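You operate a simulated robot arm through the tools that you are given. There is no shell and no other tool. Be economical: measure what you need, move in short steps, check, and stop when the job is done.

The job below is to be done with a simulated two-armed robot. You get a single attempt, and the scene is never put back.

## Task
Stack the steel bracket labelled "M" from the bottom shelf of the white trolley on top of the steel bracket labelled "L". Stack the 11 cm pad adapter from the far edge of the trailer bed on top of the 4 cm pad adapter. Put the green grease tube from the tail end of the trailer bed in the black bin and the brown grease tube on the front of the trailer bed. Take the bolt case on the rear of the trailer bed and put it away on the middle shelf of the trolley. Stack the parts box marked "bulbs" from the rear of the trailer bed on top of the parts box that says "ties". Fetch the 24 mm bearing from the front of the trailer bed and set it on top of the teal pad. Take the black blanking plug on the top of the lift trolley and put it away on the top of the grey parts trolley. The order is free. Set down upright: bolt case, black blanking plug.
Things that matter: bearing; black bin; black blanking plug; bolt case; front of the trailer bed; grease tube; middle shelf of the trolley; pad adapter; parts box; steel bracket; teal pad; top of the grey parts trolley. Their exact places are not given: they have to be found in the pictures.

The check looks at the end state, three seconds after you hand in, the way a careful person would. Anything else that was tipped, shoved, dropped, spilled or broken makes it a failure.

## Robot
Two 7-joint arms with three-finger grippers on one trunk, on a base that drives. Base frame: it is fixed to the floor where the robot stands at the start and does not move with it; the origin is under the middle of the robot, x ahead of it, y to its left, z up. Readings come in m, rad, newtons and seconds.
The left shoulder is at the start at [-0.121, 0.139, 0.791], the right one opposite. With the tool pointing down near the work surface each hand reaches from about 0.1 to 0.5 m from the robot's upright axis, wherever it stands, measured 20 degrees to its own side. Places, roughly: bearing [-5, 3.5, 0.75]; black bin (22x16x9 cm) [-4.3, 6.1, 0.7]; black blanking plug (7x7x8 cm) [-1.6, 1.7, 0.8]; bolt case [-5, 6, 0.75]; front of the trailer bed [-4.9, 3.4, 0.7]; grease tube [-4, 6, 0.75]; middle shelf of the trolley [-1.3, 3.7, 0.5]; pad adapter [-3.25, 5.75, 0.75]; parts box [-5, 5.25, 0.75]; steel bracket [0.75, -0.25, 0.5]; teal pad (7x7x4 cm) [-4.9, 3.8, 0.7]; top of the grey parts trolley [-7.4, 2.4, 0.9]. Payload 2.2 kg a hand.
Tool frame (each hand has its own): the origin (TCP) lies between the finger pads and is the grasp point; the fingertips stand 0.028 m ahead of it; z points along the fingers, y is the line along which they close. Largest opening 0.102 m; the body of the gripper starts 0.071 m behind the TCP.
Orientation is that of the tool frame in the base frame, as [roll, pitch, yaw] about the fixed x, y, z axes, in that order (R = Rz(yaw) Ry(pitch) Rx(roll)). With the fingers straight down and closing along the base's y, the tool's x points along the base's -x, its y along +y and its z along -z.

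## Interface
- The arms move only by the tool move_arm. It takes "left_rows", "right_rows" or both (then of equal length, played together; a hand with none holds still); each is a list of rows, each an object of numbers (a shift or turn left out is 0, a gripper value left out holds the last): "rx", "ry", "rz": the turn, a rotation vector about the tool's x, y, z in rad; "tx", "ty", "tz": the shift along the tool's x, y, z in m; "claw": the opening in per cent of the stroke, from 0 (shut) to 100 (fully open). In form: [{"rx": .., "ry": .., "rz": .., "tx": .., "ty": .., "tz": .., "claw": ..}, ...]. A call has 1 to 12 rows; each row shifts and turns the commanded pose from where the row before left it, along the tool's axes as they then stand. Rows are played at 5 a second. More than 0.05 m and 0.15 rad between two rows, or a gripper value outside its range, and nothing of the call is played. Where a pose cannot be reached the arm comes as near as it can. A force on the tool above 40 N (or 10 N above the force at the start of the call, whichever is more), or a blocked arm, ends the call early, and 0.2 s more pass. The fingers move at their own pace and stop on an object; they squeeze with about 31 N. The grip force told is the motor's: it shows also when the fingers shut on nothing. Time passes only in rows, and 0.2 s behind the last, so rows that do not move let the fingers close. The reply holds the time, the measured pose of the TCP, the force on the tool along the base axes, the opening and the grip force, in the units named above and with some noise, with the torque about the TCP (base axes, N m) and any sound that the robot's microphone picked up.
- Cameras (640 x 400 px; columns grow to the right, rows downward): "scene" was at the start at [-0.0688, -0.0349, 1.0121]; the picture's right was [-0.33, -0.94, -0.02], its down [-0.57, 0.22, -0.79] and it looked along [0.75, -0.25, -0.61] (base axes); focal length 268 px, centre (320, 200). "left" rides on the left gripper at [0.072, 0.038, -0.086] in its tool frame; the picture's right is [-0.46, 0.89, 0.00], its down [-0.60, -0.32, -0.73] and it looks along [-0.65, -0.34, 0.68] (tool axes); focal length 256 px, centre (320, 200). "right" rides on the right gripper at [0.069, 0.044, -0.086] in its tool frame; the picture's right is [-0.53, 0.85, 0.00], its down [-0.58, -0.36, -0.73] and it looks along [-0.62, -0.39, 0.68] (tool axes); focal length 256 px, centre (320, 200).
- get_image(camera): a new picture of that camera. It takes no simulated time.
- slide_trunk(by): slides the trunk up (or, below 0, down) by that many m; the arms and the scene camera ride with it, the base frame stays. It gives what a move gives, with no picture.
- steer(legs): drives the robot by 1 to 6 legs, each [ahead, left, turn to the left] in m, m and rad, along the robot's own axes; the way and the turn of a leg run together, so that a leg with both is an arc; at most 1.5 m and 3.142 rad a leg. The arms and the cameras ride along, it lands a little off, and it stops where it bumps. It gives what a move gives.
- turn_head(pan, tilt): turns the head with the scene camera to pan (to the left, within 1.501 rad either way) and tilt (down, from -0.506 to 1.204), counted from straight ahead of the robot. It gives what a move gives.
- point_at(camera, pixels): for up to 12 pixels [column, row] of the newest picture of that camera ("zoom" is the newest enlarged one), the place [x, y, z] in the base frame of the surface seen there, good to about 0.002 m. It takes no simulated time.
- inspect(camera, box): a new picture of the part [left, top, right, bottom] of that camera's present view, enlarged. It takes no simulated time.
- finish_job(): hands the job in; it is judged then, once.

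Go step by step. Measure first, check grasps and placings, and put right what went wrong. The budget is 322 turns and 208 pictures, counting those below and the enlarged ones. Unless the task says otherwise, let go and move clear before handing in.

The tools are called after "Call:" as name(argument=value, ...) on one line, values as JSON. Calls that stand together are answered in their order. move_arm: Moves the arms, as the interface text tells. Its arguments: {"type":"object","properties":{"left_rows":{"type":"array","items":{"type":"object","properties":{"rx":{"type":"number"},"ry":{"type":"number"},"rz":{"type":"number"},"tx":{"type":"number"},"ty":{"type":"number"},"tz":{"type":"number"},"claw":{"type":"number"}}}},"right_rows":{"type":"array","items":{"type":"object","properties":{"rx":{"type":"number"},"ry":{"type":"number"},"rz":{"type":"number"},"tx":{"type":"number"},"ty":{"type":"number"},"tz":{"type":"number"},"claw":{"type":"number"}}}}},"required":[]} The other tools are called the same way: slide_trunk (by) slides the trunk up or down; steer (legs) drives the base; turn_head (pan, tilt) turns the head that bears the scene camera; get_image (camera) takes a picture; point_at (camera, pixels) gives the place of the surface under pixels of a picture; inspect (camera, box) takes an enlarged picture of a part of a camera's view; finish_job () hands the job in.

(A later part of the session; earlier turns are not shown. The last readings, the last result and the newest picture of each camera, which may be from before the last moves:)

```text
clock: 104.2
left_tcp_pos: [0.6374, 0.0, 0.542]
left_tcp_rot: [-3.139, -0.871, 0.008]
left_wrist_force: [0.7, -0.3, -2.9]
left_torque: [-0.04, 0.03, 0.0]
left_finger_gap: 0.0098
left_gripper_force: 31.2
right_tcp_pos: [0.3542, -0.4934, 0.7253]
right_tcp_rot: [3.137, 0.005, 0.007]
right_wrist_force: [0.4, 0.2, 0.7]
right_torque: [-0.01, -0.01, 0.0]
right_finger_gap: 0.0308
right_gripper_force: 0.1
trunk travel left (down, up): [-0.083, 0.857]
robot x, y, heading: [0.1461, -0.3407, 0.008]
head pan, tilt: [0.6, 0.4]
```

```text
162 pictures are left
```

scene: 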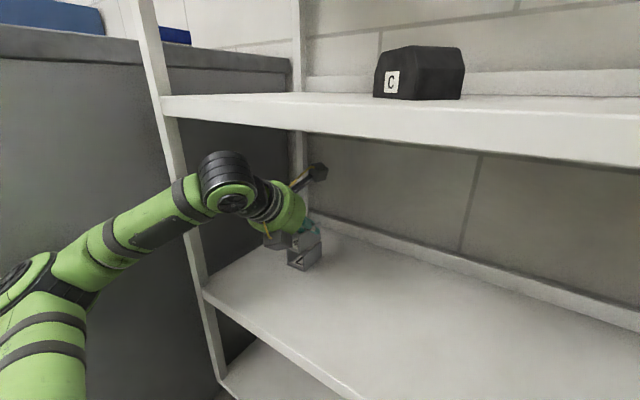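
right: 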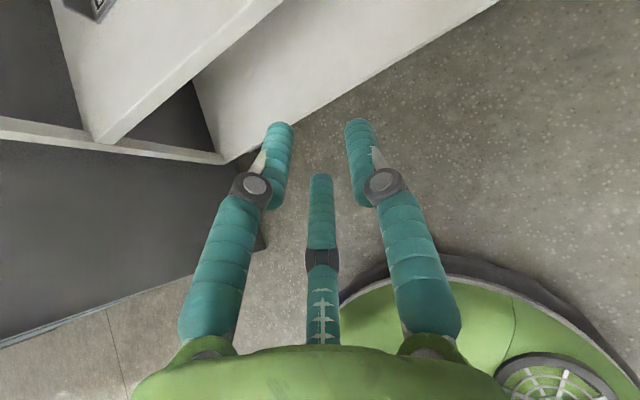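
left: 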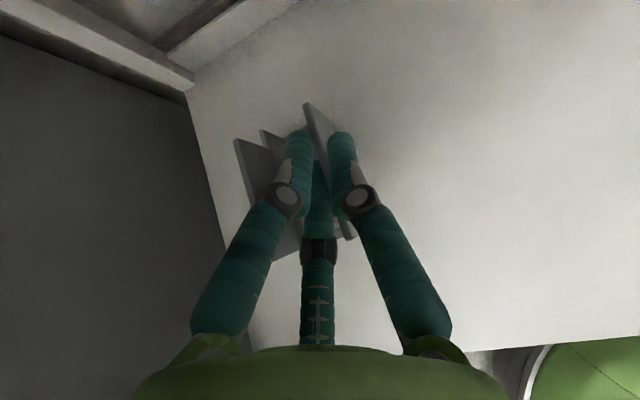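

Now M hovers near L. I zoom on M and L to measure both in the same view.

Call:
inspect(camera="left", box=[220, 90, 380, 270])

Call:
inspect(camera="scene", box=[240, 200, 360, 280])

Call:
point_at(camera="left", pixels=[[237, 142], [243, 160], [252, 185], [306, 107], [310, 120], [352, 238], [263, 133]])

```text
2.22 times, centred on (300, 180) of left
```

zoom: 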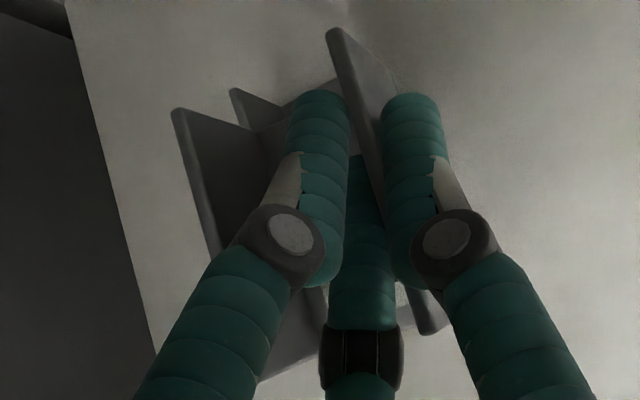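

```text
5.00 times, centred on (300, 240) of scene
```

zoom: 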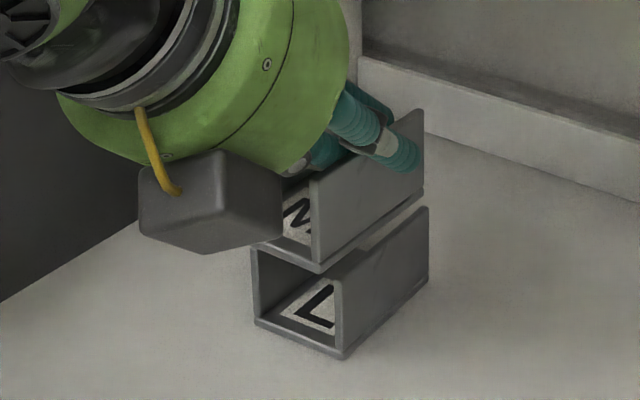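

```text
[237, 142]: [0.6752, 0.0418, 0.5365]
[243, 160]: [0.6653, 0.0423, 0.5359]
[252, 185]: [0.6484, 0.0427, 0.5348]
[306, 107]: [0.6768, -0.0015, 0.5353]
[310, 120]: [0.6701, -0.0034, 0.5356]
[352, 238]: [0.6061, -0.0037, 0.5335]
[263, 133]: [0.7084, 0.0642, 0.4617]
```

Call:
point_at(camera="zoom", pixels=[[315, 268], [320, 185], [420, 112], [420, 188], [338, 350], [340, 283], [427, 209], [425, 280], [257, 318], [258, 250], [254, 243]])

```text
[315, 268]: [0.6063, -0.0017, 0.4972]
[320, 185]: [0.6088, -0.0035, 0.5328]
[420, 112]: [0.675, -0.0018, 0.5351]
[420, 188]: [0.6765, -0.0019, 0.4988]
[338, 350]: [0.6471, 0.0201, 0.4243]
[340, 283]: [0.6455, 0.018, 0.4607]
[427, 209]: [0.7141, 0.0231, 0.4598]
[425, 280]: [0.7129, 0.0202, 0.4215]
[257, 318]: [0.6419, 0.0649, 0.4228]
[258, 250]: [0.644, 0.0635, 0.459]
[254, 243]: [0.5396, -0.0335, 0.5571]
```

M must move by dx +0.038, dy +0.022, then down about 0.032. I shift, lower 2.2 cm and check.

Call:
move_arm(left_rows=[{"tx": 0.0123, "tz": 0.0145, "ty": -0.011}, {"tx": 0.0123, "tz": 0.0145, "ty": -0.011}, {}, {"tx": -0.0084, "tz": 0.0071}, {"tx": -0.0084, "tz": 0.0071}, {}, {}])

Call:
inspect(camera="scene", box=[240, 200, 360, 280])

Call:
get_image(camera="left")

```text
clock: 105.8
left_tcp_pos: [0.6759, 0.0216, 0.5197]
left_tcp_rot: [-3.141, -0.871, 0.009]
left_wrist_force: [0.1, -0.7, -3.3]
left_torque: [-0.04, 0.03, 0.01]
left_finger_gap: 0.0095
left_gripper_force: 30.9
right_tcp_pos: [0.3539, -0.4926, 0.7239]
right_tcp_rot: [3.139, 0.004, 0.005]
right_wrist_force: [0.2, -0.4, -0.5]
right_torque: [-0.04, -0.01, 0.0]
right_finger_gap: 0.0305
right_gripper_force: 0.1
trunk travel left (down, up): [-0.083, 0.857]
robot x, y, heading: [0.1507, -0.3365, 0.01]
head pan, tilt: [0.6, 0.4]
```

```text
5.00 times, centred on (300, 240) of scene
```

zoom: 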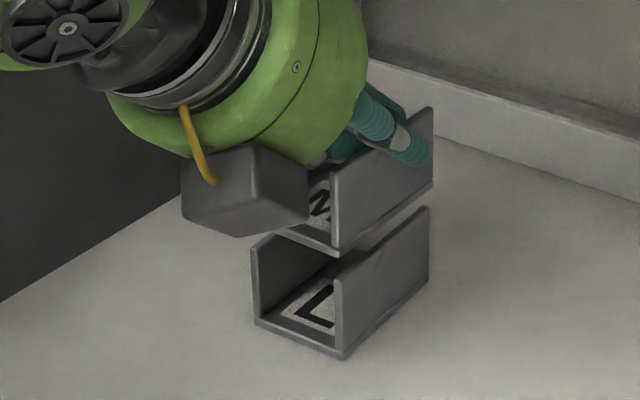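

```text
158 pictures are left
```

left: 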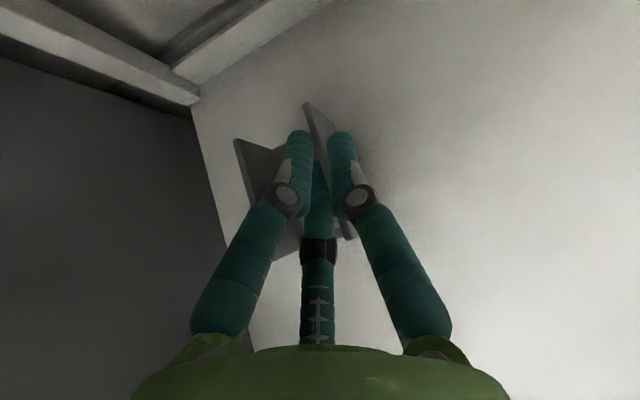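

Call:
point_at(camera="zoom", pixels=[[336, 244], [337, 175], [428, 112], [428, 180], [341, 283], [427, 212], [259, 250], [345, 270]])

Call:
point_at(camera="left", pixels=[[237, 142], [245, 165], [306, 107], [310, 120], [350, 238]])

```text
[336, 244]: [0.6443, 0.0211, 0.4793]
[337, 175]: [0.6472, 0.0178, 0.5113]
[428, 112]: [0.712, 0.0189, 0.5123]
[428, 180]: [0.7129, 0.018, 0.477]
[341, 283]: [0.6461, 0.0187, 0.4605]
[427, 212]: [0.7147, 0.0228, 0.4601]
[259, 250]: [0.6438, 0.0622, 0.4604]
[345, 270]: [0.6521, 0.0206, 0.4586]
```

```text
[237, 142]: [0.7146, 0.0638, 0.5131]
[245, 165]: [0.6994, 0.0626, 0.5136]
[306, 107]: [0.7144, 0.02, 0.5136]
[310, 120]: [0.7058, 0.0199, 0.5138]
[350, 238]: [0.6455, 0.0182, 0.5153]
```

M is aligned with L within 1–2 mm, about 1 cm above it. I lower 1 cm, and check the contact force.

Call:
move_arm(left_rows=[{"tx": -0.0035, "tz": 0.003, "ty": -0.001}, {"tx": -0.0023, "tz": 0.0019}, {"tx": -0.0015, "tz": 0.0013}, {"tx": -0.0008, "tz": 0.0007}, {}, {}])

Call:
inspect(camera="scene", box=[240, 200, 360, 280])

```text
clock: 107.2
left_tcp_pos: [0.6754, 0.0238, 0.5101]
left_tcp_rot: [-3.14, -0.872, 0.008]
left_wrist_force: [1.2, -0.2, -2.5]
left_torque: [-0.04, 0.04, 0.0]
left_finger_gap: 0.0096
left_gripper_force: 30.8
right_tcp_pos: [0.3537, -0.4931, 0.7238]
right_tcp_rot: [3.139, 0.003, 0.006]
right_wrist_force: [-0.4, 0.2, 0.0]
right_torque: [-0.01, 0.02, -0.03]
right_finger_gap: 0.0305
right_gripper_force: 0.1
trunk travel left (down, up): [-0.083, 0.857]
robot x, y, heading: [0.1473, -0.3411, 0.006]
head pan, tilt: [0.6, 0.4]
```

```text
5.00 times, centred on (300, 240) of scene
```

zoom: 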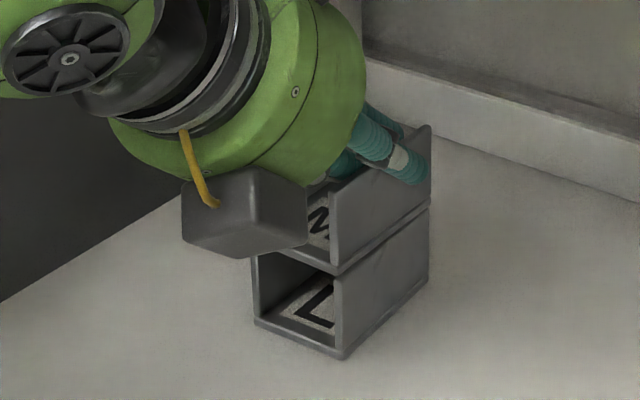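

It is almost touching. I lower 2 mm more, open modestly, and rise straight up.

Call:
move_arm(left_rows=[{"tx": -0.001, "tz": 0.0008}, {"tx": -0.0006, "tz": 0.0005}, {}, {"claw": 15}, {"claw": 28}, {}, {"tx": 0.013, "tz": -0.011}, {"tx": 0.02, "tz": -0.017}, {"tx": 0.02, "tz": -0.017}, {}])

Call:
inspect(camera="scene", box=[240, 200, 360, 280])

```text
clock: 109.4
left_tcp_pos: [0.6732, 0.0241, 0.5796]
left_tcp_rot: [-3.138, -0.87, 0.008]
left_wrist_force: [-0.9, 0.4, -0.1]
left_torque: [-0.01, 0.0, -0.03]
left_finger_gap: 0.0283
left_gripper_force: 0.0
right_tcp_pos: [0.3548, -0.4933, 0.7247]
right_tcp_rot: [3.138, 0.001, 0.004]
right_wrist_force: [-0.1, -0.3, 0.8]
right_torque: [0.02, -0.05, -0.02]
right_finger_gap: 0.0307
right_gripper_force: 0.0
trunk travel left (down, up): [-0.083, 0.857]
robot x, y, heading: [0.1484, -0.3423, 0.012]
head pan, tilt: [0.6, 0.4]
```

```text
5.00 times, centred on (300, 240) of scene
```

zoom: 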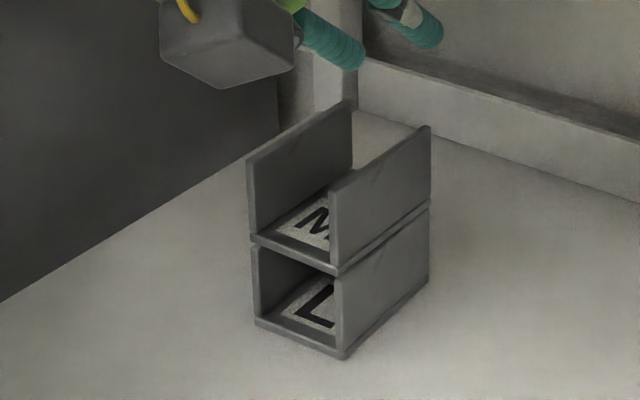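

M sits squarely on L. I back out, then untilt the left hand and roll both wrists back to normal.

Call:
steer(legs=[[-0.45, 0, 0]])

Call:
move_arm(left_rows=[{"ry": -0.145, "ty": 0.01}, {"ry": -0.145, "ty": 0.02}, {"ry": -0.145, "ty": 0.02, "tz": -0.01}, {"ry": -0.145, "ty": 0.02, "tz": -0.01}, {"ry": -0.145, "ty": 0.02}, {"ry": -0.145, "ty": 0.02}, {"rz": -0.15}, {"rz": -0.15}, {"rz": -0.15}, {"rz": -0.15}, {"rz": -0.15}, {"rz": -0.15}], right_rows=[{"rz": 0.15}, {"rz": 0.15}, {"rz": 0.15}, {"rz": 0.15}, {"rz": 0.15}, {"rz": 0.15}, {"rz": 0.15}, {"rz": 0.15}, {"rz": 0.15}, {"rz": 0.15}, {"rz": 0.15}, {"rz": 0.15}])

Call:
move_arm(left_rows=[{"rz": -0.15}, {"rz": -0.15}, {"rz": -0.15}, {"rz": -0.15}, {"rz": -0.15}, {"rz": -0.15}, {"rz": -0.15}, {"rz": -0.15}, {"rz": -0.15}, {"rz": -0.15}, {"rz": -0.15}, {"rz": -0.15}], right_rows=[{"rz": 0.15}, {"rz": 0.15}, {"rz": 0.15}, {"rz": 0.15}, {"rz": 0.15}, {"rz": 0.15}, {"rz": 0.15}, {"rz": 0.15}, {"rz": 0.14}, {}, {}, {}])

Call:
turn_head(pan=1.4, tilt=0.2)

Call:
get_image(camera="scene")

```text
clock: 112.2
left_tcp_pos: [0.2078, 0.0231, 0.5783]
left_tcp_rot: [-3.14, -0.872, 0.024]
left_wrist_force: [0.0, -0.4, -0.5]
left_torque: [0.0, 0.01, 0.0]
left_finger_gap: 0.0283
left_gripper_force: 0.1
right_tcp_pos: [-0.1039, -0.4989, 0.7235]
right_tcp_rot: [3.14, 0.001, 0.02]
right_wrist_force: [0.2, -0.1, -0.8]
right_torque: [0.05, -0.01, -0.02]
right_finger_gap: 0.0305
right_gripper_force: 0.0
trunk travel left (down, up): [-0.083, 0.857]
robot x, y, heading: [-0.3122, -0.3481, 0.027]
head pan, tilt: [0.6, 0.4]
```

```text
clock: 114.8
left_tcp_pos: [0.2014, -0.086, 0.5969]
left_tcp_rot: [3.141, -0.002, 0.928]
left_wrist_force: [-0.4, -0.4, -0.4]
left_torque: [0.01, 0.0, -0.02]
left_finger_gap: 0.0288
left_gripper_force: 0.0
right_tcp_pos: [-0.1022, -0.4984, 0.7242]
right_tcp_rot: [3.14, -0.002, -1.781]
right_wrist_force: [0.0, 0.2, 0.9]
right_torque: [-0.05, -0.02, 0.0]
right_finger_gap: 0.0306
right_gripper_force: 0.1
trunk travel left (down, up): [-0.083, 0.857]
robot x, y, heading: [-0.3134, -0.3477, 0.027]
head pan, tilt: [0.6, 0.4]
```

```text
clock: 117.3
left_tcp_pos: [0.2017, -0.086, 0.5956]
left_tcp_rot: [3.14, -0.001, 2.728]
left_wrist_force: [0.5, -0.3, -0.1]
left_torque: [0.01, 0.0, 0.0]
left_finger_gap: 0.0283
left_gripper_force: 0.0
right_tcp_pos: [-0.1033, -0.4969, 0.7235]
right_tcp_rot: [-3.139, -0.002, -3.116]
right_wrist_force: [-0.4, 0.3, -0.1]
right_torque: [0.0, 0.0, 0.0]
right_finger_gap: 0.0305
right_gripper_force: 0.1
trunk travel left (down, up): [-0.083, 0.857]
robot x, y, heading: [-0.3106, -0.3511, 0.027]
head pan, tilt: [0.6, 0.4]
```

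```text
clock: 118.5
left_tcp_pos: [0.2009, -0.0862, 0.597]
left_tcp_rot: [3.14, 0.0, 2.725]
left_wrist_force: [-0.4, 0.0, -0.3]
left_torque: [0.02, -0.02, 0.01]
left_finger_gap: 0.0284
left_gripper_force: 0.1
right_tcp_pos: [-0.1031, -0.4995, 0.7243]
right_tcp_rot: [-3.136, -0.002, -3.117]
right_wrist_force: [0.1, 0.4, -0.4]
right_torque: [0.04, 0.0, 0.0]
right_finger_gap: 0.0306
right_gripper_force: 0.2
trunk travel left (down, up): [-0.083, 0.857]
robot x, y, heading: [-0.3112, -0.3474, 0.029]
head pan, tilt: [1.4, 0.201]
```

```text
155 pictures are left
```

scene: 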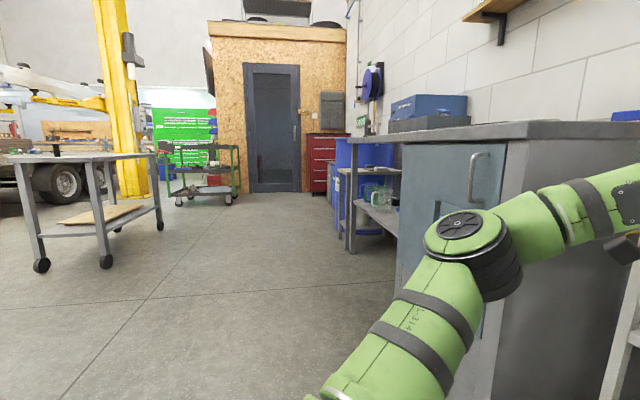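

The view shows a caster table (lift trolley) at (80,180) with a dark item on it, and a green trolley at (200,170). I tuck the left hand, raise the trunk, and turn toward the lift trolley.

Call:
move_arm(left_rows=[{"rz": -0.13, "tx": 0.03}, {"rz": -0.13, "tx": 0.04}, {"rz": -0.13, "tx": 0.04}, {"tx": 0.04, "ty": -0.03}, {"tx": 0.04, "ty": -0.03}, {"ty": -0.03}, {"claw": 100}, {}], right_rows=[{}, {}, {}, {"tx": -0.03}, {"tx": -0.03}, {}, {"claw": 100}, {}])

Call:
slide_trunk(by=0.27)

Call:
steer(legs=[[-0.15, 0, 0], [0, 0, 2.05]])

Call:
turn_head(pan=0.0, tilt=0.3)

Call:
get_image(camera="scene")

```text
clock: 120.3
left_tcp_pos: [0.0117, -0.147, 0.5953]
left_tcp_rot: [3.141, -0.001, 3.115]
left_wrist_force: [0.4, 0.2, 0.1]
left_torque: [-0.01, 0.0, -0.03]
left_finger_gap: 0.102
left_gripper_force: 0.1
right_tcp_pos: [-0.0433, -0.4974, 0.726]
right_tcp_rot: [-3.138, -0.004, -3.118]
right_wrist_force: [1.1, 0.1, -1.4]
right_torque: [0.01, 0.0, -0.02]
right_finger_gap: 0.1019
right_gripper_force: 0.1
trunk travel left (down, up): [-0.083, 0.857]
robot x, y, heading: [-0.3128, -0.3467, 0.028]
head pan, tilt: [1.4, 0.201]
```

```text
clock: 123.0
left_tcp_pos: [0.0126, -0.1463, 0.8657]
left_tcp_rot: [3.139, 0.001, 3.115]
left_wrist_force: [0.3, 0.1, -0.1]
left_torque: [-0.01, -0.02, 0.02]
left_finger_gap: 0.1021
left_gripper_force: 0.0
right_tcp_pos: [-0.0433, -0.497, 0.9959]
right_tcp_rot: [-3.14, -0.003, -3.117]
right_wrist_force: [-0.5, 0.1, -0.4]
right_torque: [0.0, 0.0, -0.01]
right_finger_gap: 0.1021
right_gripper_force: 0.0
trunk travel left (down, up): [-0.353, 0.587]
robot x, y, heading: [-0.3136, -0.3485, 0.03]
head pan, tilt: [1.4, 0.201]
```

```text
clock: 129.2
left_tcp_pos: [-0.7797, -0.1355, 0.865]
left_tcp_rot: [3.14, 0.001, -1.192]
left_wrist_force: [0.3, -1.5, -0.1]
left_torque: [0.0, -0.01, -0.01]
left_finger_gap: 0.1018
left_gripper_force: 0.0
right_tcp_pos: [-0.4355, -0.0494, 0.9955]
right_tcp_rot: [-3.138, -0.004, -1.143]
right_wrist_force: [0.5, -0.5, 0.0]
right_torque: [-0.01, 0.03, 0.0]
right_finger_gap: 0.1017
right_gripper_force: 0.0
trunk travel left (down, up): [-0.353, 0.587]
robot x, y, heading: [-0.4669, -0.3531, 2.001]
head pan, tilt: [1.4, 0.201]
```

```text
clock: 130.7
left_tcp_pos: [-0.7805, -0.1354, 0.8657]
left_tcp_rot: [3.142, 0.002, -1.193]
left_wrist_force: [-0.5, 0.3, 0.4]
left_torque: [0.0, 0.01, -0.01]
left_finger_gap: 0.1018
left_gripper_force: 0.1
right_tcp_pos: [-0.4363, -0.0478, 0.9958]
right_tcp_rot: [-3.137, -0.003, -1.144]
right_wrist_force: [0.1, -1.0, 0.1]
right_torque: [-0.01, -0.01, 0.0]
right_finger_gap: 0.1019
right_gripper_force: 0.0
trunk travel left (down, up): [-0.353, 0.587]
robot x, y, heading: [-0.4646, -0.3557, 2.002]
head pan, tilt: [0.0, 0.3]
```

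```text
154 pictures are left
```

scene: 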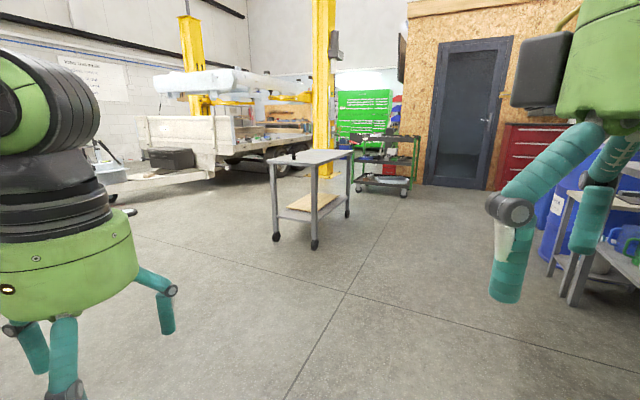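

Call:
point_at(camera="scene", pixels=[[315, 158], [352, 152], [270, 162], [276, 238], [315, 245], [350, 210], [376, 190], [150, 150], [220, 150], [325, 170], [370, 110], [295, 152]])

Call:
inspect(camera="scene", box=[130, 60, 430, 260])

```text
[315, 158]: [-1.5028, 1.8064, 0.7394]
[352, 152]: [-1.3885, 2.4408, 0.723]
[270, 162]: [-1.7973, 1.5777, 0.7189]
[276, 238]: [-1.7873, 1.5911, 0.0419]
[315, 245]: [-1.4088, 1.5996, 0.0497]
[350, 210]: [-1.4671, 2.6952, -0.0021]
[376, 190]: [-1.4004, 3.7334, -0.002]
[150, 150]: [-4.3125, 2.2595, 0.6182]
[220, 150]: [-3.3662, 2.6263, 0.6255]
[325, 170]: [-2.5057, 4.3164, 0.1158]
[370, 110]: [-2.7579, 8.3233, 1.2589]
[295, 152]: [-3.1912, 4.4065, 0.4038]
```

```text
2.00 times, centred on (280, 160) of scene
```

zoom: 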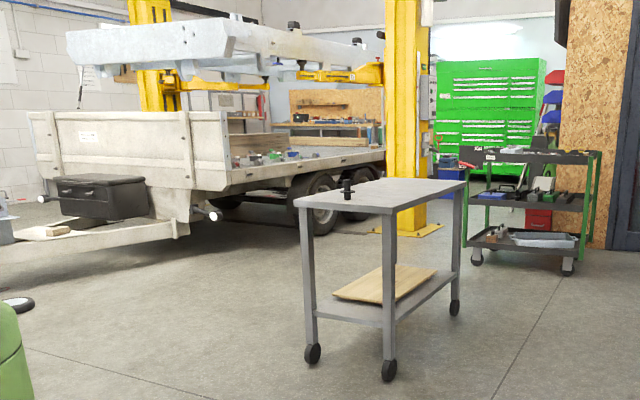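

The trailer, the lift trolley with the black plug (zoom (347,187)), and the green trolley are all visible. I measure the plug.

Call:
point_at(camera="zoom", pixels=[[347, 182], [347, 194], [350, 200], [300, 203], [390, 208], [462, 182], [40, 150], [190, 220], [225, 190], [290, 180], [500, 155], [580, 155]])

```text
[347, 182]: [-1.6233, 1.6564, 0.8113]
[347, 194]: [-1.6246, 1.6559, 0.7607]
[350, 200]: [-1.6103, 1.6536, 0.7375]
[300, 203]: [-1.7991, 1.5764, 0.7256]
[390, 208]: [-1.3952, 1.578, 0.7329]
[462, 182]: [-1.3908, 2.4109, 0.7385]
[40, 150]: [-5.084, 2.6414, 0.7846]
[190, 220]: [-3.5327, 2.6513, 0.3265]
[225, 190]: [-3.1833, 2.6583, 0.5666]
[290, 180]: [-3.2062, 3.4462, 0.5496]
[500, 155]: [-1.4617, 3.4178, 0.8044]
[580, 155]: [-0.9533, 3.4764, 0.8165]
```

The plug stands at about [-1.62,1.68], z 0.74–0.815. I drive to a spot south of the lift trolley so that the right hand faces the plug.

Call:
steer(legs=[[0, 0, 0.25], [1.0, 0, 0], [0.88, 0, 0], [0, 0, -0.69]])

Call:
turn_head(pan=-0.2, tilt=0.5)

Call:
get_image(camera="scene")

```text
clock: 142.9
left_tcp_pos: [-1.8157, 1.4815, 0.8666]
left_tcp_rot: [3.139, -0.002, -1.654]
left_wrist_force: [0.2, 0.0, -0.1]
left_torque: [0.0, 0.01, 0.02]
left_finger_gap: 0.1021
left_gripper_force: 0.0
right_tcp_pos: [-1.4686, 1.4069, 0.9954]
right_tcp_rot: [-3.138, 0.0, -1.603]
right_wrist_force: [0.2, 0.3, 0.6]
right_torque: [0.01, -0.01, 0.01]
right_finger_gap: 0.1021
right_gripper_force: 0.1
trunk travel left (down, up): [-0.353, 0.587]
robot x, y, heading: [-1.6295, 1.1467, 1.54]
head pan, tilt: [0.0, 0.3]
```

```text
clock: 143.6
left_tcp_pos: [-1.8159, 1.4812, 0.8664]
left_tcp_rot: [3.14, -0.001, -1.656]
left_wrist_force: [-0.1, -0.5, -0.4]
left_torque: [0.01, -0.02, 0.0]
left_finger_gap: 0.102
left_gripper_force: 0.0
right_tcp_pos: [-1.4679, 1.4068, 0.9959]
right_tcp_rot: [-3.138, -0.002, -1.604]
right_wrist_force: [0.1, -0.4, 0.1]
right_torque: [-0.02, -0.03, 0.0]
right_finger_gap: 0.1019
right_gripper_force: 0.0
trunk travel left (down, up): [-0.353, 0.587]
robot x, y, heading: [-1.6349, 1.148, 1.54]
head pan, tilt: [-0.201, 0.499]
```

```text
152 pictures are left
```

scene: 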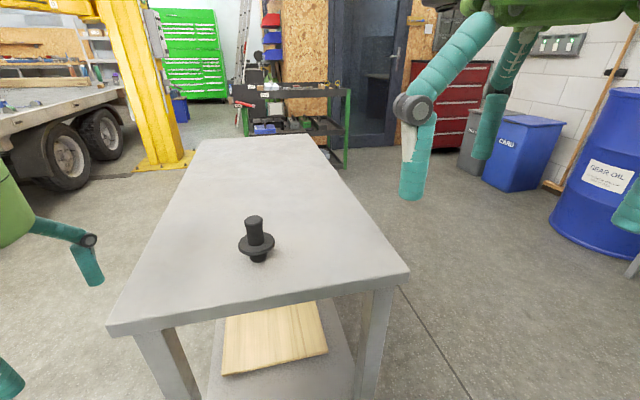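

The plug has a flange and a top stem, ideal for a top-down three-finger grasp. I measure it.

Call:
inspect(camera="scene", box=[208, 195, 304, 275])

Call:
point_at(camera="scene", pixels=[[254, 219], [254, 224], [248, 230], [262, 230], [240, 243], [272, 243], [257, 248], [257, 260], [250, 170], [110, 325], [405, 272]])

```text
5.00 times, centred on (256, 235) of scene
```

zoom: 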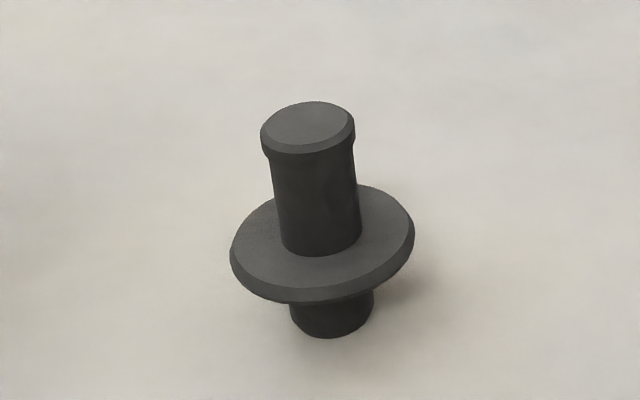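

```text
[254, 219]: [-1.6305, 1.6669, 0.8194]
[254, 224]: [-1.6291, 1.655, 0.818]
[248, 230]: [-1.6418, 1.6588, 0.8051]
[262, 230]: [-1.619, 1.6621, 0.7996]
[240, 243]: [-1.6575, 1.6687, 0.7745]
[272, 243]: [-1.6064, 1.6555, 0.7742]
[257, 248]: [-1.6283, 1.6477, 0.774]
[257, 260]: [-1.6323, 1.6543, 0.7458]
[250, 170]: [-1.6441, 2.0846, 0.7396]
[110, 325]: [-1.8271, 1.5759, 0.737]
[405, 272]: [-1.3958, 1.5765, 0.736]
```

The plug top is at [-1.631,1.668,0.82], flange at 0.773. I drive 10 cm closer and move the right hand above it.

Call:
steer(legs=[[0.1, 0, 0.03]])

Call:
move_arm(right_rows=[{"tx": -0.03, "ty": 0.033}, {"tx": -0.03, "ty": 0.033}, {"tx": -0.03, "ty": 0.033}, {"tx": -0.03, "ty": 0.033}, {"tx": -0.03, "ty": 0.03}, {"tz": 0.04}, {"tz": 0.04}, {}])

Call:
get_image(camera="right")

```text
clock: 144.8
left_tcp_pos: [-1.8243, 1.5761, 0.8655]
left_tcp_rot: [3.139, 0.0, -1.625]
left_wrist_force: [-0.4, -0.1, -1.1]
left_torque: [-0.03, 0.0, -0.03]
left_finger_gap: 0.1019
left_gripper_force: 0.1
right_tcp_pos: [-1.4756, 1.5111, 0.9955]
right_tcp_rot: [-3.14, -0.003, -1.574]
right_wrist_force: [0.7, 0.5, 0.1]
right_torque: [-0.06, 0.02, 0.01]
right_finger_gap: 0.1019
right_gripper_force: 0.1
trunk travel left (down, up): [-0.353, 0.587]
robot x, y, heading: [-1.6284, 1.2456, 1.57]
head pan, tilt: [-0.201, 0.499]
```

```text
clock: 146.6
left_tcp_pos: [-1.8249, 1.5746, 0.8664]
left_tcp_rot: [3.141, 0.002, -1.625]
left_wrist_force: [0.4, -0.1, -0.6]
left_torque: [-0.02, 0.0, 0.02]
left_finger_gap: 0.102
left_gripper_force: 0.2
right_tcp_pos: [-1.4952, 1.6089, 0.8488]
right_tcp_rot: [-3.139, -0.001, -1.573]
right_wrist_force: [-0.3, -0.2, -0.2]
right_torque: [0.02, -0.02, -0.01]
right_finger_gap: 0.102
right_gripper_force: 0.0
right hand out of reach, approached as far as the arm can: row 1, 2, 3, 4, 5
trunk travel left (down, up): [-0.353, 0.587]
robot x, y, heading: [-1.632, 1.2484, 1.574]
head pan, tilt: [-0.201, 0.499]
```

```text
150 pictures are left
```

right: 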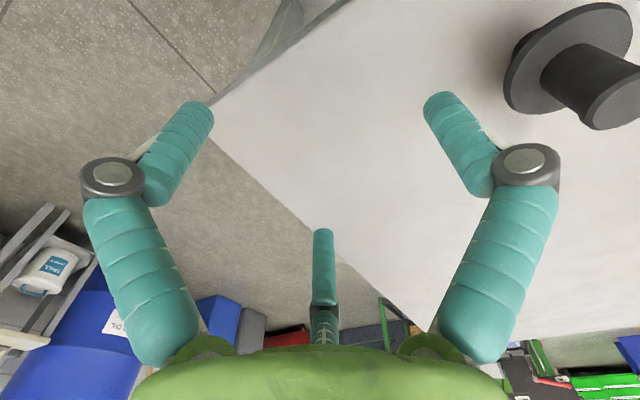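

I raise 5 cm, move over the plug, and look.

Call:
move_arm(right_rows=[{"tz": -0.045}, {"tx": -0.015, "ty": 0.034}, {"tx": -0.015, "ty": 0.034}, {"tx": -0.015, "ty": 0.034}, {"tx": -0.014, "ty": 0.034}, {}, {}])

Call:
get_image(camera="right")

```text
clock: 148.2
left_tcp_pos: [-1.8243, 1.5743, 0.8665]
left_tcp_rot: [3.14, 0.002, -1.625]
left_wrist_force: [0.2, 0.1, -0.7]
left_torque: [-0.01, -0.04, 0.01]
left_finger_gap: 0.1018
left_gripper_force: 0.0
right_tcp_pos: [-1.5179, 1.6147, 0.8753]
right_tcp_rot: [-3.14, -0.003, -1.575]
right_wrist_force: [0.2, -0.5, -0.2]
right_torque: [0.01, 0.0, -0.01]
right_finger_gap: 0.1021
right_gripper_force: 0.1
right hand out of reach, approached as far as the arm can: row 2, 3, 4, 5
trunk travel left (down, up): [-0.353, 0.587]
robot x, y, heading: [-1.6289, 1.2446, 1.574]
head pan, tilt: [-0.201, 0.499]
```

```text
149 pictures are left
```

right: 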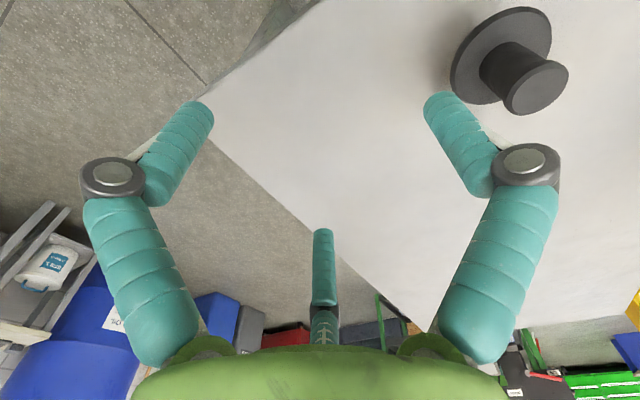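

The hand can't cross the robot's midline, so I shift the base left 11.5 cm and 5 cm ahead.

Call:
steer(legs=[[0.045, 0.113, 0]])

Call:
get_image(camera="right")

```text
clock: 149.4
left_tcp_pos: [-1.9407, 1.5925, 0.8664]
left_tcp_rot: [3.138, 0.004, -1.632]
left_wrist_force: [-0.6, 0.1, -0.1]
left_torque: [0.01, 0.0, -0.01]
left_finger_gap: 0.1019
left_gripper_force: 0.0
right_tcp_pos: [-1.6338, 1.6312, 0.8763]
right_tcp_rot: [-3.141, -0.002, -1.583]
right_wrist_force: [0.5, 0.4, -0.1]
right_torque: [0.01, 0.02, -0.03]
right_finger_gap: 0.102
right_gripper_force: 0.0
trunk travel left (down, up): [-0.353, 0.587]
robot x, y, heading: [-1.7472, 1.2633, 1.561]
head pan, tilt: [-0.201, 0.499]
```

```text
148 pictures are left
```

right: 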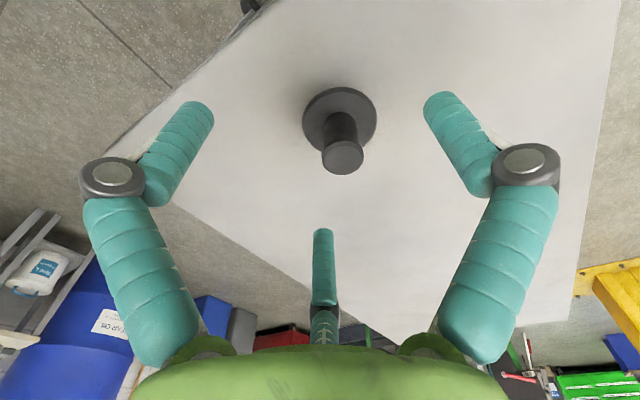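

The hand is nearly above: 3.7 cm more ahead. I move and lower to z ≈ 0.806 and close.

Call:
move_arm(right_rows=[{"tx": -0.018, "ty": -0.001}, {"tx": -0.018, "ty": -0.001}, {}, {"tz": 0.03}, {}, {}])

Call:
get_image(camera="right")

Call:
point_at(camera="right", pixels=[[335, 205], [330, 190], [340, 220], [360, 200]])

```text
clock: 150.8
left_tcp_pos: [-1.9414, 1.5935, 0.866]
left_tcp_rot: [3.14, 0.001, -1.632]
left_wrist_force: [0.4, -0.2, -0.3]
left_torque: [-0.01, -0.01, -0.01]
left_finger_gap: 0.102
left_gripper_force: 0.0
right_tcp_pos: [-1.6202, 1.6549, 0.8466]
right_tcp_rot: [-3.139, -0.001, -1.584]
right_wrist_force: [-0.4, -0.8, -0.2]
right_torque: [-0.02, -0.02, -0.04]
right_finger_gap: 0.1021
right_gripper_force: 0.0
right hand out of reach, approached as far as the arm can: row 1, 2
trunk travel left (down, up): [-0.353, 0.587]
robot x, y, heading: [-1.7462, 1.2618, 1.567]
head pan, tilt: [-0.201, 0.499]
```

```text
147 pictures are left
```

right: 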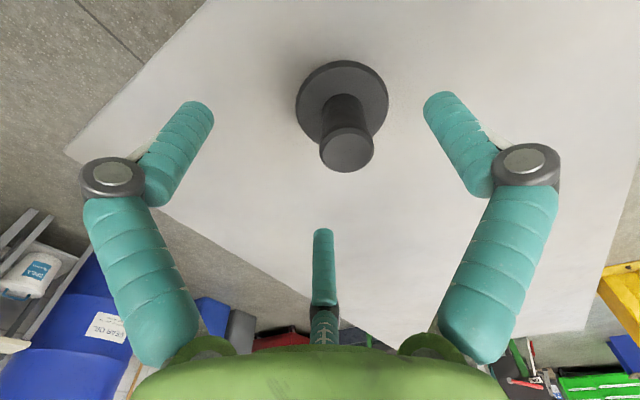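

```text
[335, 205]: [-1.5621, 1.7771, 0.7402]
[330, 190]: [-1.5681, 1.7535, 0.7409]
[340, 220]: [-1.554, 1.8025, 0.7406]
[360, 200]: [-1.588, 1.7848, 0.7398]
```

Plug and hand are 1.7 cm apart but the arm is at its limit, since the hand is high relative to the shoulder. I raise the trunk 15 cm and come down from there.

Call:
slide_trunk(by=0.15)

Call:
move_arm(right_rows=[{"tz": 0.04}, {"tz": 0.04}, {"tz": 0.04}, {"tx": -0.014, "ty": 0.011}, {}, {}])

Call:
get_image(camera="right")

Call:
point_at(camera="right", pixels=[[330, 180], [340, 155], [335, 170], [350, 165], [320, 165], [343, 135]])

```text
clock: 152.6
left_tcp_pos: [-1.9417, 1.5933, 1.016]
left_tcp_rot: [3.14, 0.002, -1.631]
left_wrist_force: [0.4, -0.2, 0.3]
left_torque: [0.01, 0.01, 0.02]
left_finger_gap: 0.1021
left_gripper_force: 0.0
right_tcp_pos: [-1.6212, 1.6556, 0.9953]
right_tcp_rot: [3.141, -0.003, -1.582]
right_wrist_force: [0.2, 0.0, -1.0]
right_torque: [0.0, 0.01, 0.03]
right_finger_gap: 0.102
right_gripper_force: 0.1
trunk travel left (down, up): [-0.503, 0.437]
robot x, y, heading: [-1.7511, 1.2644, 1.556]
head pan, tilt: [-0.201, 0.499]
```

```text
clock: 154.0
left_tcp_pos: [-1.9411, 1.593, 1.0161]
left_tcp_rot: [3.139, 0.003, -1.633]
left_wrist_force: [0.9, -0.2, 0.1]
left_torque: [0.0, 0.03, 0.0]
left_finger_gap: 0.102
left_gripper_force: 0.1
right_tcp_pos: [-1.6328, 1.6671, 0.8774]
right_tcp_rot: [-3.14, -0.002, -1.584]
right_wrist_force: [-1.1, 0.5, -0.6]
right_torque: [-0.03, 0.03, 0.03]
right_finger_gap: 0.1018
right_gripper_force: 0.1
trunk travel left (down, up): [-0.503, 0.437]
robot x, y, heading: [-1.7529, 1.2622, 1.567]
head pan, tilt: [-0.201, 0.499]
```

```text
146 pictures are left
```

right: 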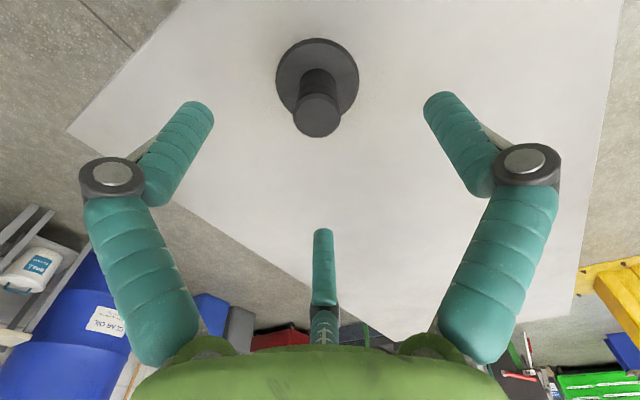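

```text
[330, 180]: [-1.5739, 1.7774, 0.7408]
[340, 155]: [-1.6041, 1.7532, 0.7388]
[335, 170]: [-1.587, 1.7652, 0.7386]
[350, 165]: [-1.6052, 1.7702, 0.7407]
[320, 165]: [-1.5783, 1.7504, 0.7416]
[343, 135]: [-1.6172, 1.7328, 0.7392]
```

The plug top at (318,115) is where the tool axis projects at that height, so the hand is aligned. I lower to 0.806, close, and lift.

Call:
move_arm(right_rows=[{"tz": 0.03}, {"tz": 0.025}, {"tz": 0.016}, {}, {"claw": 0}, {}, {}, {}])

Call:
move_arm(right_rows=[{"tz": -0.03}, {"tz": -0.04}, {"tz": -0.03}, {}])

Call:
get_image(camera="right")

```text
clock: 155.8
left_tcp_pos: [-1.9416, 1.5932, 1.0161]
left_tcp_rot: [3.14, 0.002, -1.634]
left_wrist_force: [0.3, 0.2, 0.1]
left_torque: [-0.01, 0.01, -0.02]
left_finger_gap: 0.1021
left_gripper_force: 0.1
right_tcp_pos: [-1.6299, 1.667, 0.8067]
right_tcp_rot: [-3.139, 0.002, -1.583]
right_wrist_force: [-0.2, 0.7, 11.4]
right_torque: [0.17, 0.04, 0.02]
right_finger_gap: 0.0279
right_gripper_force: 30.8
trunk travel left (down, up): [-0.503, 0.437]
robot x, y, heading: [-1.7498, 1.2653, 1.562]
head pan, tilt: [-0.201, 0.499]
```

```text
clock: 156.8
left_tcp_pos: [-1.9418, 1.5931, 1.0154]
left_tcp_rot: [3.14, 0.001, -1.631]
left_wrist_force: [0.4, 0.4, 0.0]
left_torque: [0.02, 0.02, -0.01]
left_finger_gap: 0.1022
left_gripper_force: 0.0
right_tcp_pos: [-1.6298, 1.6661, 0.9049]
right_tcp_rot: [-3.141, -0.003, -1.585]
right_wrist_force: [-0.7, -0.1, -1.0]
right_torque: [0.01, -0.02, 0.01]
right_finger_gap: 0.0278
right_gripper_force: 30.8
trunk travel left (down, up): [-0.503, 0.437]
robot x, y, heading: [-1.749, 1.2629, 1.566]
head pan, tilt: [-0.201, 0.499]
```

```text
145 pictures are left
```

right: 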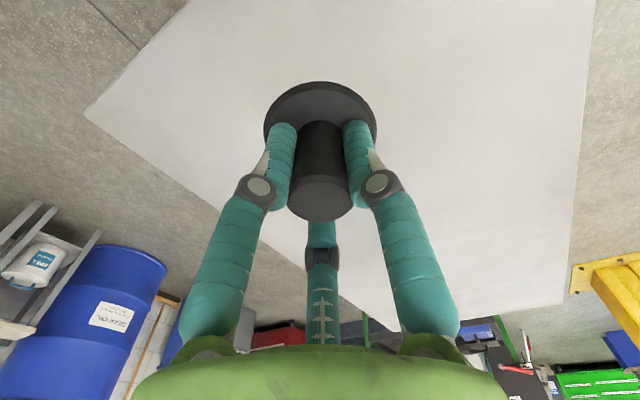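

The plug is held upright. I back off, turn to face west (-x) and look at the way to the grey parts trolley.

Call:
steer(legs=[[-0.45, 0, 0], [0, 0, 1.6]])

Call:
turn_head(pan=-0.1, tilt=0.15)

Call:
get_image(camera="scene")

```text
clock: 163.4
left_tcp_pos: [-2.0816, 0.6181, 1.0161]
left_tcp_rot: [3.14, 0.0, -0.055]
left_wrist_force: [-0.1, 0.1, -0.8]
left_torque: [0.01, -0.01, 0.02]
left_finger_gap: 0.102
left_gripper_force: 0.0
right_tcp_pos: [-2.1569, 0.9278, 0.9035]
right_tcp_rot: [-3.139, -0.001, -0.004]
right_wrist_force: [0.6, -0.5, -1.1]
right_torque: [-0.01, 0.0, 0.02]
right_finger_gap: 0.0264
right_gripper_force: 31.5
trunk travel left (down, up): [-0.503, 0.437]
robot x, y, heading: [-1.7493, 0.8169, -3.142]
head pan, tilt: [-0.201, 0.499]
```

```text
clock: 164.2
left_tcp_pos: [-2.0816, 0.6175, 1.016]
left_tcp_rot: [3.14, 0.002, -0.055]
left_wrist_force: [0.4, -0.3, -0.1]
left_torque: [-0.01, -0.05, -0.02]
left_finger_gap: 0.102
left_gripper_force: 0.1
right_tcp_pos: [-2.1576, 0.9277, 0.9047]
right_tcp_rot: [-3.139, -0.001, -0.005]
right_wrist_force: [0.4, 0.3, -1.4]
right_torque: [0.0, -0.01, 0.0]
right_finger_gap: 0.0266
right_gripper_force: 30.6
trunk travel left (down, up): [-0.503, 0.437]
robot x, y, heading: [-1.7506, 0.8089, -3.141]
head pan, tilt: [-0.099, 0.15]
```

```text
144 pictures are left
```

scene: 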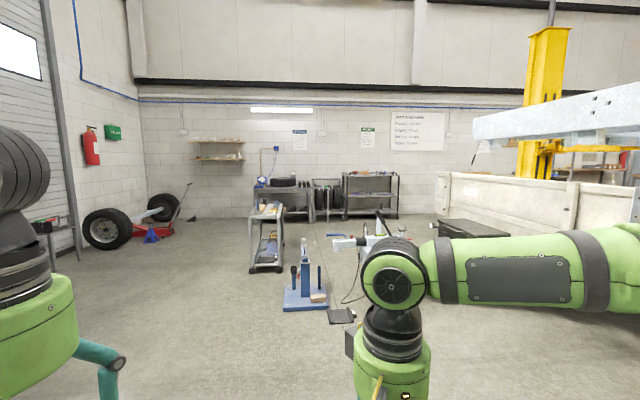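

Call:
inspect(camera="scene", box=[230, 150, 450, 320])

Call:
point_at(camera="scene", pixels=[[268, 212], [300, 300], [265, 270], [335, 245], [360, 240], [370, 176], [398, 210], [290, 186], [325, 215], [450, 230], [340, 318], [440, 180]])

```text
2.35 times, centred on (340, 235) of scene
```

zoom: 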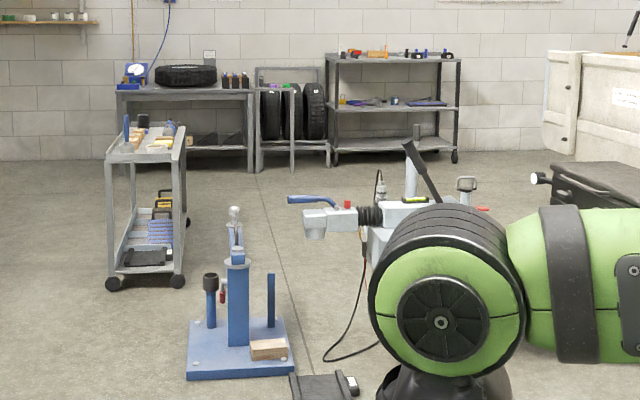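

```text
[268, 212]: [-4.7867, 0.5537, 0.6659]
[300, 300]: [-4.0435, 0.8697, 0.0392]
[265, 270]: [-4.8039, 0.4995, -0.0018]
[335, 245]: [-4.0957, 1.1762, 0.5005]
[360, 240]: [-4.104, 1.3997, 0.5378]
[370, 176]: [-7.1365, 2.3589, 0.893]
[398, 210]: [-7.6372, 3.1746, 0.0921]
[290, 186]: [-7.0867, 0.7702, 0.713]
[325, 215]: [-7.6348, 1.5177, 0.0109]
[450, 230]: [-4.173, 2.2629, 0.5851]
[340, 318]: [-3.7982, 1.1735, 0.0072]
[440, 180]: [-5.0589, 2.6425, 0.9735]
```

The grey parts trolley is at the far wall (top at [-7.14,2.36,0.89]). Between are a small cart (-4.8,0.5), a blue press and the trailer hitch. I check the free floor to the south.

Call:
point_at(camera="scene", pixels=[[105, 245], [165, 235], [60, 250], [200, 240], [240, 268], [280, 270], [225, 215], [145, 300], [190, 185]])

```text
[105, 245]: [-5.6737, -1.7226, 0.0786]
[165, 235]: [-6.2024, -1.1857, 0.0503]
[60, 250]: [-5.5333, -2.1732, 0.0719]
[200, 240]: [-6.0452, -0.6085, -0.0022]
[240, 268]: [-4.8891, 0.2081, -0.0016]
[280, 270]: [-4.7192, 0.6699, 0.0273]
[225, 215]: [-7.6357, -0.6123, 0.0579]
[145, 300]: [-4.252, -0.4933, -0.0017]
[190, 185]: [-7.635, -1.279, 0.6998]
```

The corridor around y = -0.45 is free. I drive there, then west past the cart.

Call:
steer(legs=[[1.1, 1.0, 0], [0.3, 0.25, 0], [1.4, 0, 0], [1.2, 0, 0]])

Call:
turn_head(pan=-0.5, tilt=0.25)

Call:
get_image(camera="scene")

```text
clock: 185.5
left_tcp_pos: [-5.9929, -0.747, 1.0161]
left_tcp_rot: [3.138, 0.002, 0.019]
left_wrist_force: [0.1, 0.6, 0.3]
left_torque: [0.02, 0.0, 0.01]
left_finger_gap: 0.1018
left_gripper_force: 0.0
right_tcp_pos: [-6.0913, -0.4433, 0.9044]
right_tcp_rot: [-3.14, -0.002, 0.071]
right_wrist_force: [-0.5, 0.4, -0.6]
right_torque: [0.0, -0.01, -0.04]
right_finger_gap: 0.027
right_gripper_force: 31.0
trunk travel left (down, up): [-0.503, 0.437]
robot x, y, heading: [-5.6811, -0.5308, -3.065]
head pan, tilt: [-0.099, 0.15]
```

```text
clock: 186.4
left_tcp_pos: [-5.9933, -0.7465, 1.0151]
left_tcp_rot: [3.139, 0.002, 0.018]
left_wrist_force: [0.2, -1.2, 0.6]
left_torque: [0.0, 0.0, 0.01]
left_finger_gap: 0.102
left_gripper_force: 0.1
right_tcp_pos: [-6.092, -0.4433, 0.9046]
right_tcp_rot: [-3.141, -0.001, 0.067]
right_wrist_force: [0.0, 0.1, -0.2]
right_torque: [-0.03, -0.02, 0.02]
right_finger_gap: 0.0268
right_gripper_force: 31.0
trunk travel left (down, up): [-0.503, 0.437]
robot x, y, heading: [-5.6795, -0.5303, -3.064]
head pan, tilt: [-0.499, 0.25]
```

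```text
142 pictures are left
```

scene: 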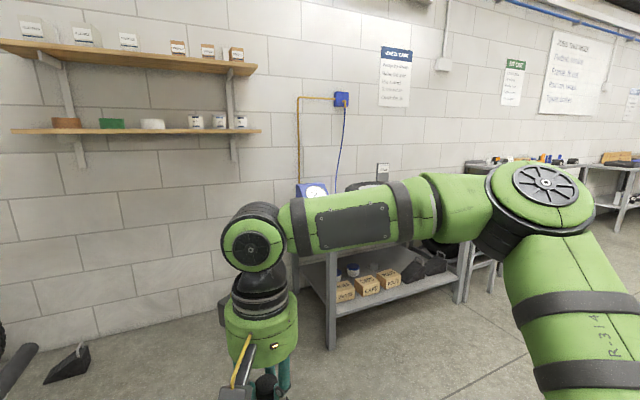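

I go a bit ahead, straighten, and slide north toward the grey trolley.

Call:
steer(legs=[[0.28, 0, -0.075], [0, -1.4, 0], [0, -1.2, 0]])

Call:
turn_head(pan=0.1, tilt=0.35)

Call:
get_image(camera="scene")

```text
clock: 200.6
left_tcp_pos: [-6.2965, 1.8504, 1.0164]
left_tcp_rot: [3.14, 0.003, -0.059]
left_wrist_force: [-0.8, -1.5, -0.5]
left_torque: [0.0, 0.03, 0.0]
left_finger_gap: 0.1022
left_gripper_force: 0.1
right_tcp_pos: [-6.3714, 2.1602, 0.9053]
right_tcp_rot: [-3.139, -0.001, -0.009]
right_wrist_force: [-0.4, -0.4, -1.5]
right_torque: [0.03, 0.0, -0.02]
right_finger_gap: 0.0268
right_gripper_force: 31.2
trunk travel left (down, up): [-0.503, 0.437]
robot x, y, heading: [-5.9669, 2.0433, 3.139]
head pan, tilt: [-0.499, 0.25]
```

```text
clock: 201.6
left_tcp_pos: [-6.2968, 1.8499, 1.0159]
left_tcp_rot: [3.14, 0.003, -0.06]
left_wrist_force: [-0.2, 0.2, -1.5]
left_torque: [0.0, 0.0, 0.01]
left_finger_gap: 0.1019
left_gripper_force: 0.1
right_tcp_pos: [-6.372, 2.1602, 0.905]
right_tcp_rot: [-3.14, -0.002, -0.01]
right_wrist_force: [-0.8, 0.4, -0.2]
right_torque: [0.03, -0.01, -0.01]
right_finger_gap: 0.0267
right_gripper_force: 30.9
trunk travel left (down, up): [-0.503, 0.437]
robot x, y, heading: [-5.9704, 2.0458, 3.143]
head pan, tilt: [0.099, 0.351]
```

```text
141 pictures are left
```

scene: 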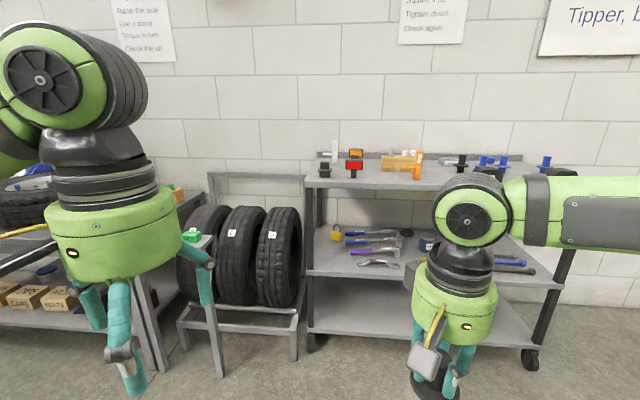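

The grey trolley's top holds several items; I zoom to find a free patch.

Call:
inspect(camera="scene", box=[290, 135, 450, 235])

Call:
point_at(camera="scene", pixels=[[310, 185], [350, 187], [400, 188], [430, 188], [325, 177], [354, 178], [418, 178], [385, 178], [340, 170], [400, 165], [365, 165]])

```text
4.00 times, centred on (370, 185) of scene
```

zoom: 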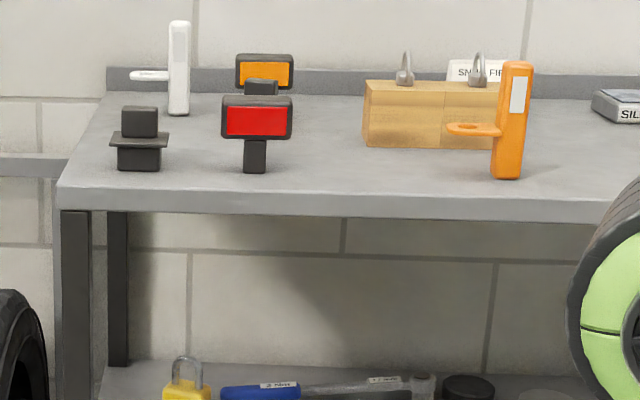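

```text
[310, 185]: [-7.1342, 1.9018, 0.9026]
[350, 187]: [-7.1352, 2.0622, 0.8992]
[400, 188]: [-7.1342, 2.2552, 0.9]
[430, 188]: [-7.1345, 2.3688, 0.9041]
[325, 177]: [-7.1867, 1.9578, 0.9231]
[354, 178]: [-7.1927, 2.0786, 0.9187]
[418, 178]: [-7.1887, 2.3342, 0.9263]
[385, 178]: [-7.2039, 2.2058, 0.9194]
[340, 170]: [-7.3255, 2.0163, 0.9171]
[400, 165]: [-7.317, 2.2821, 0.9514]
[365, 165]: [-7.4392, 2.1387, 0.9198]
```

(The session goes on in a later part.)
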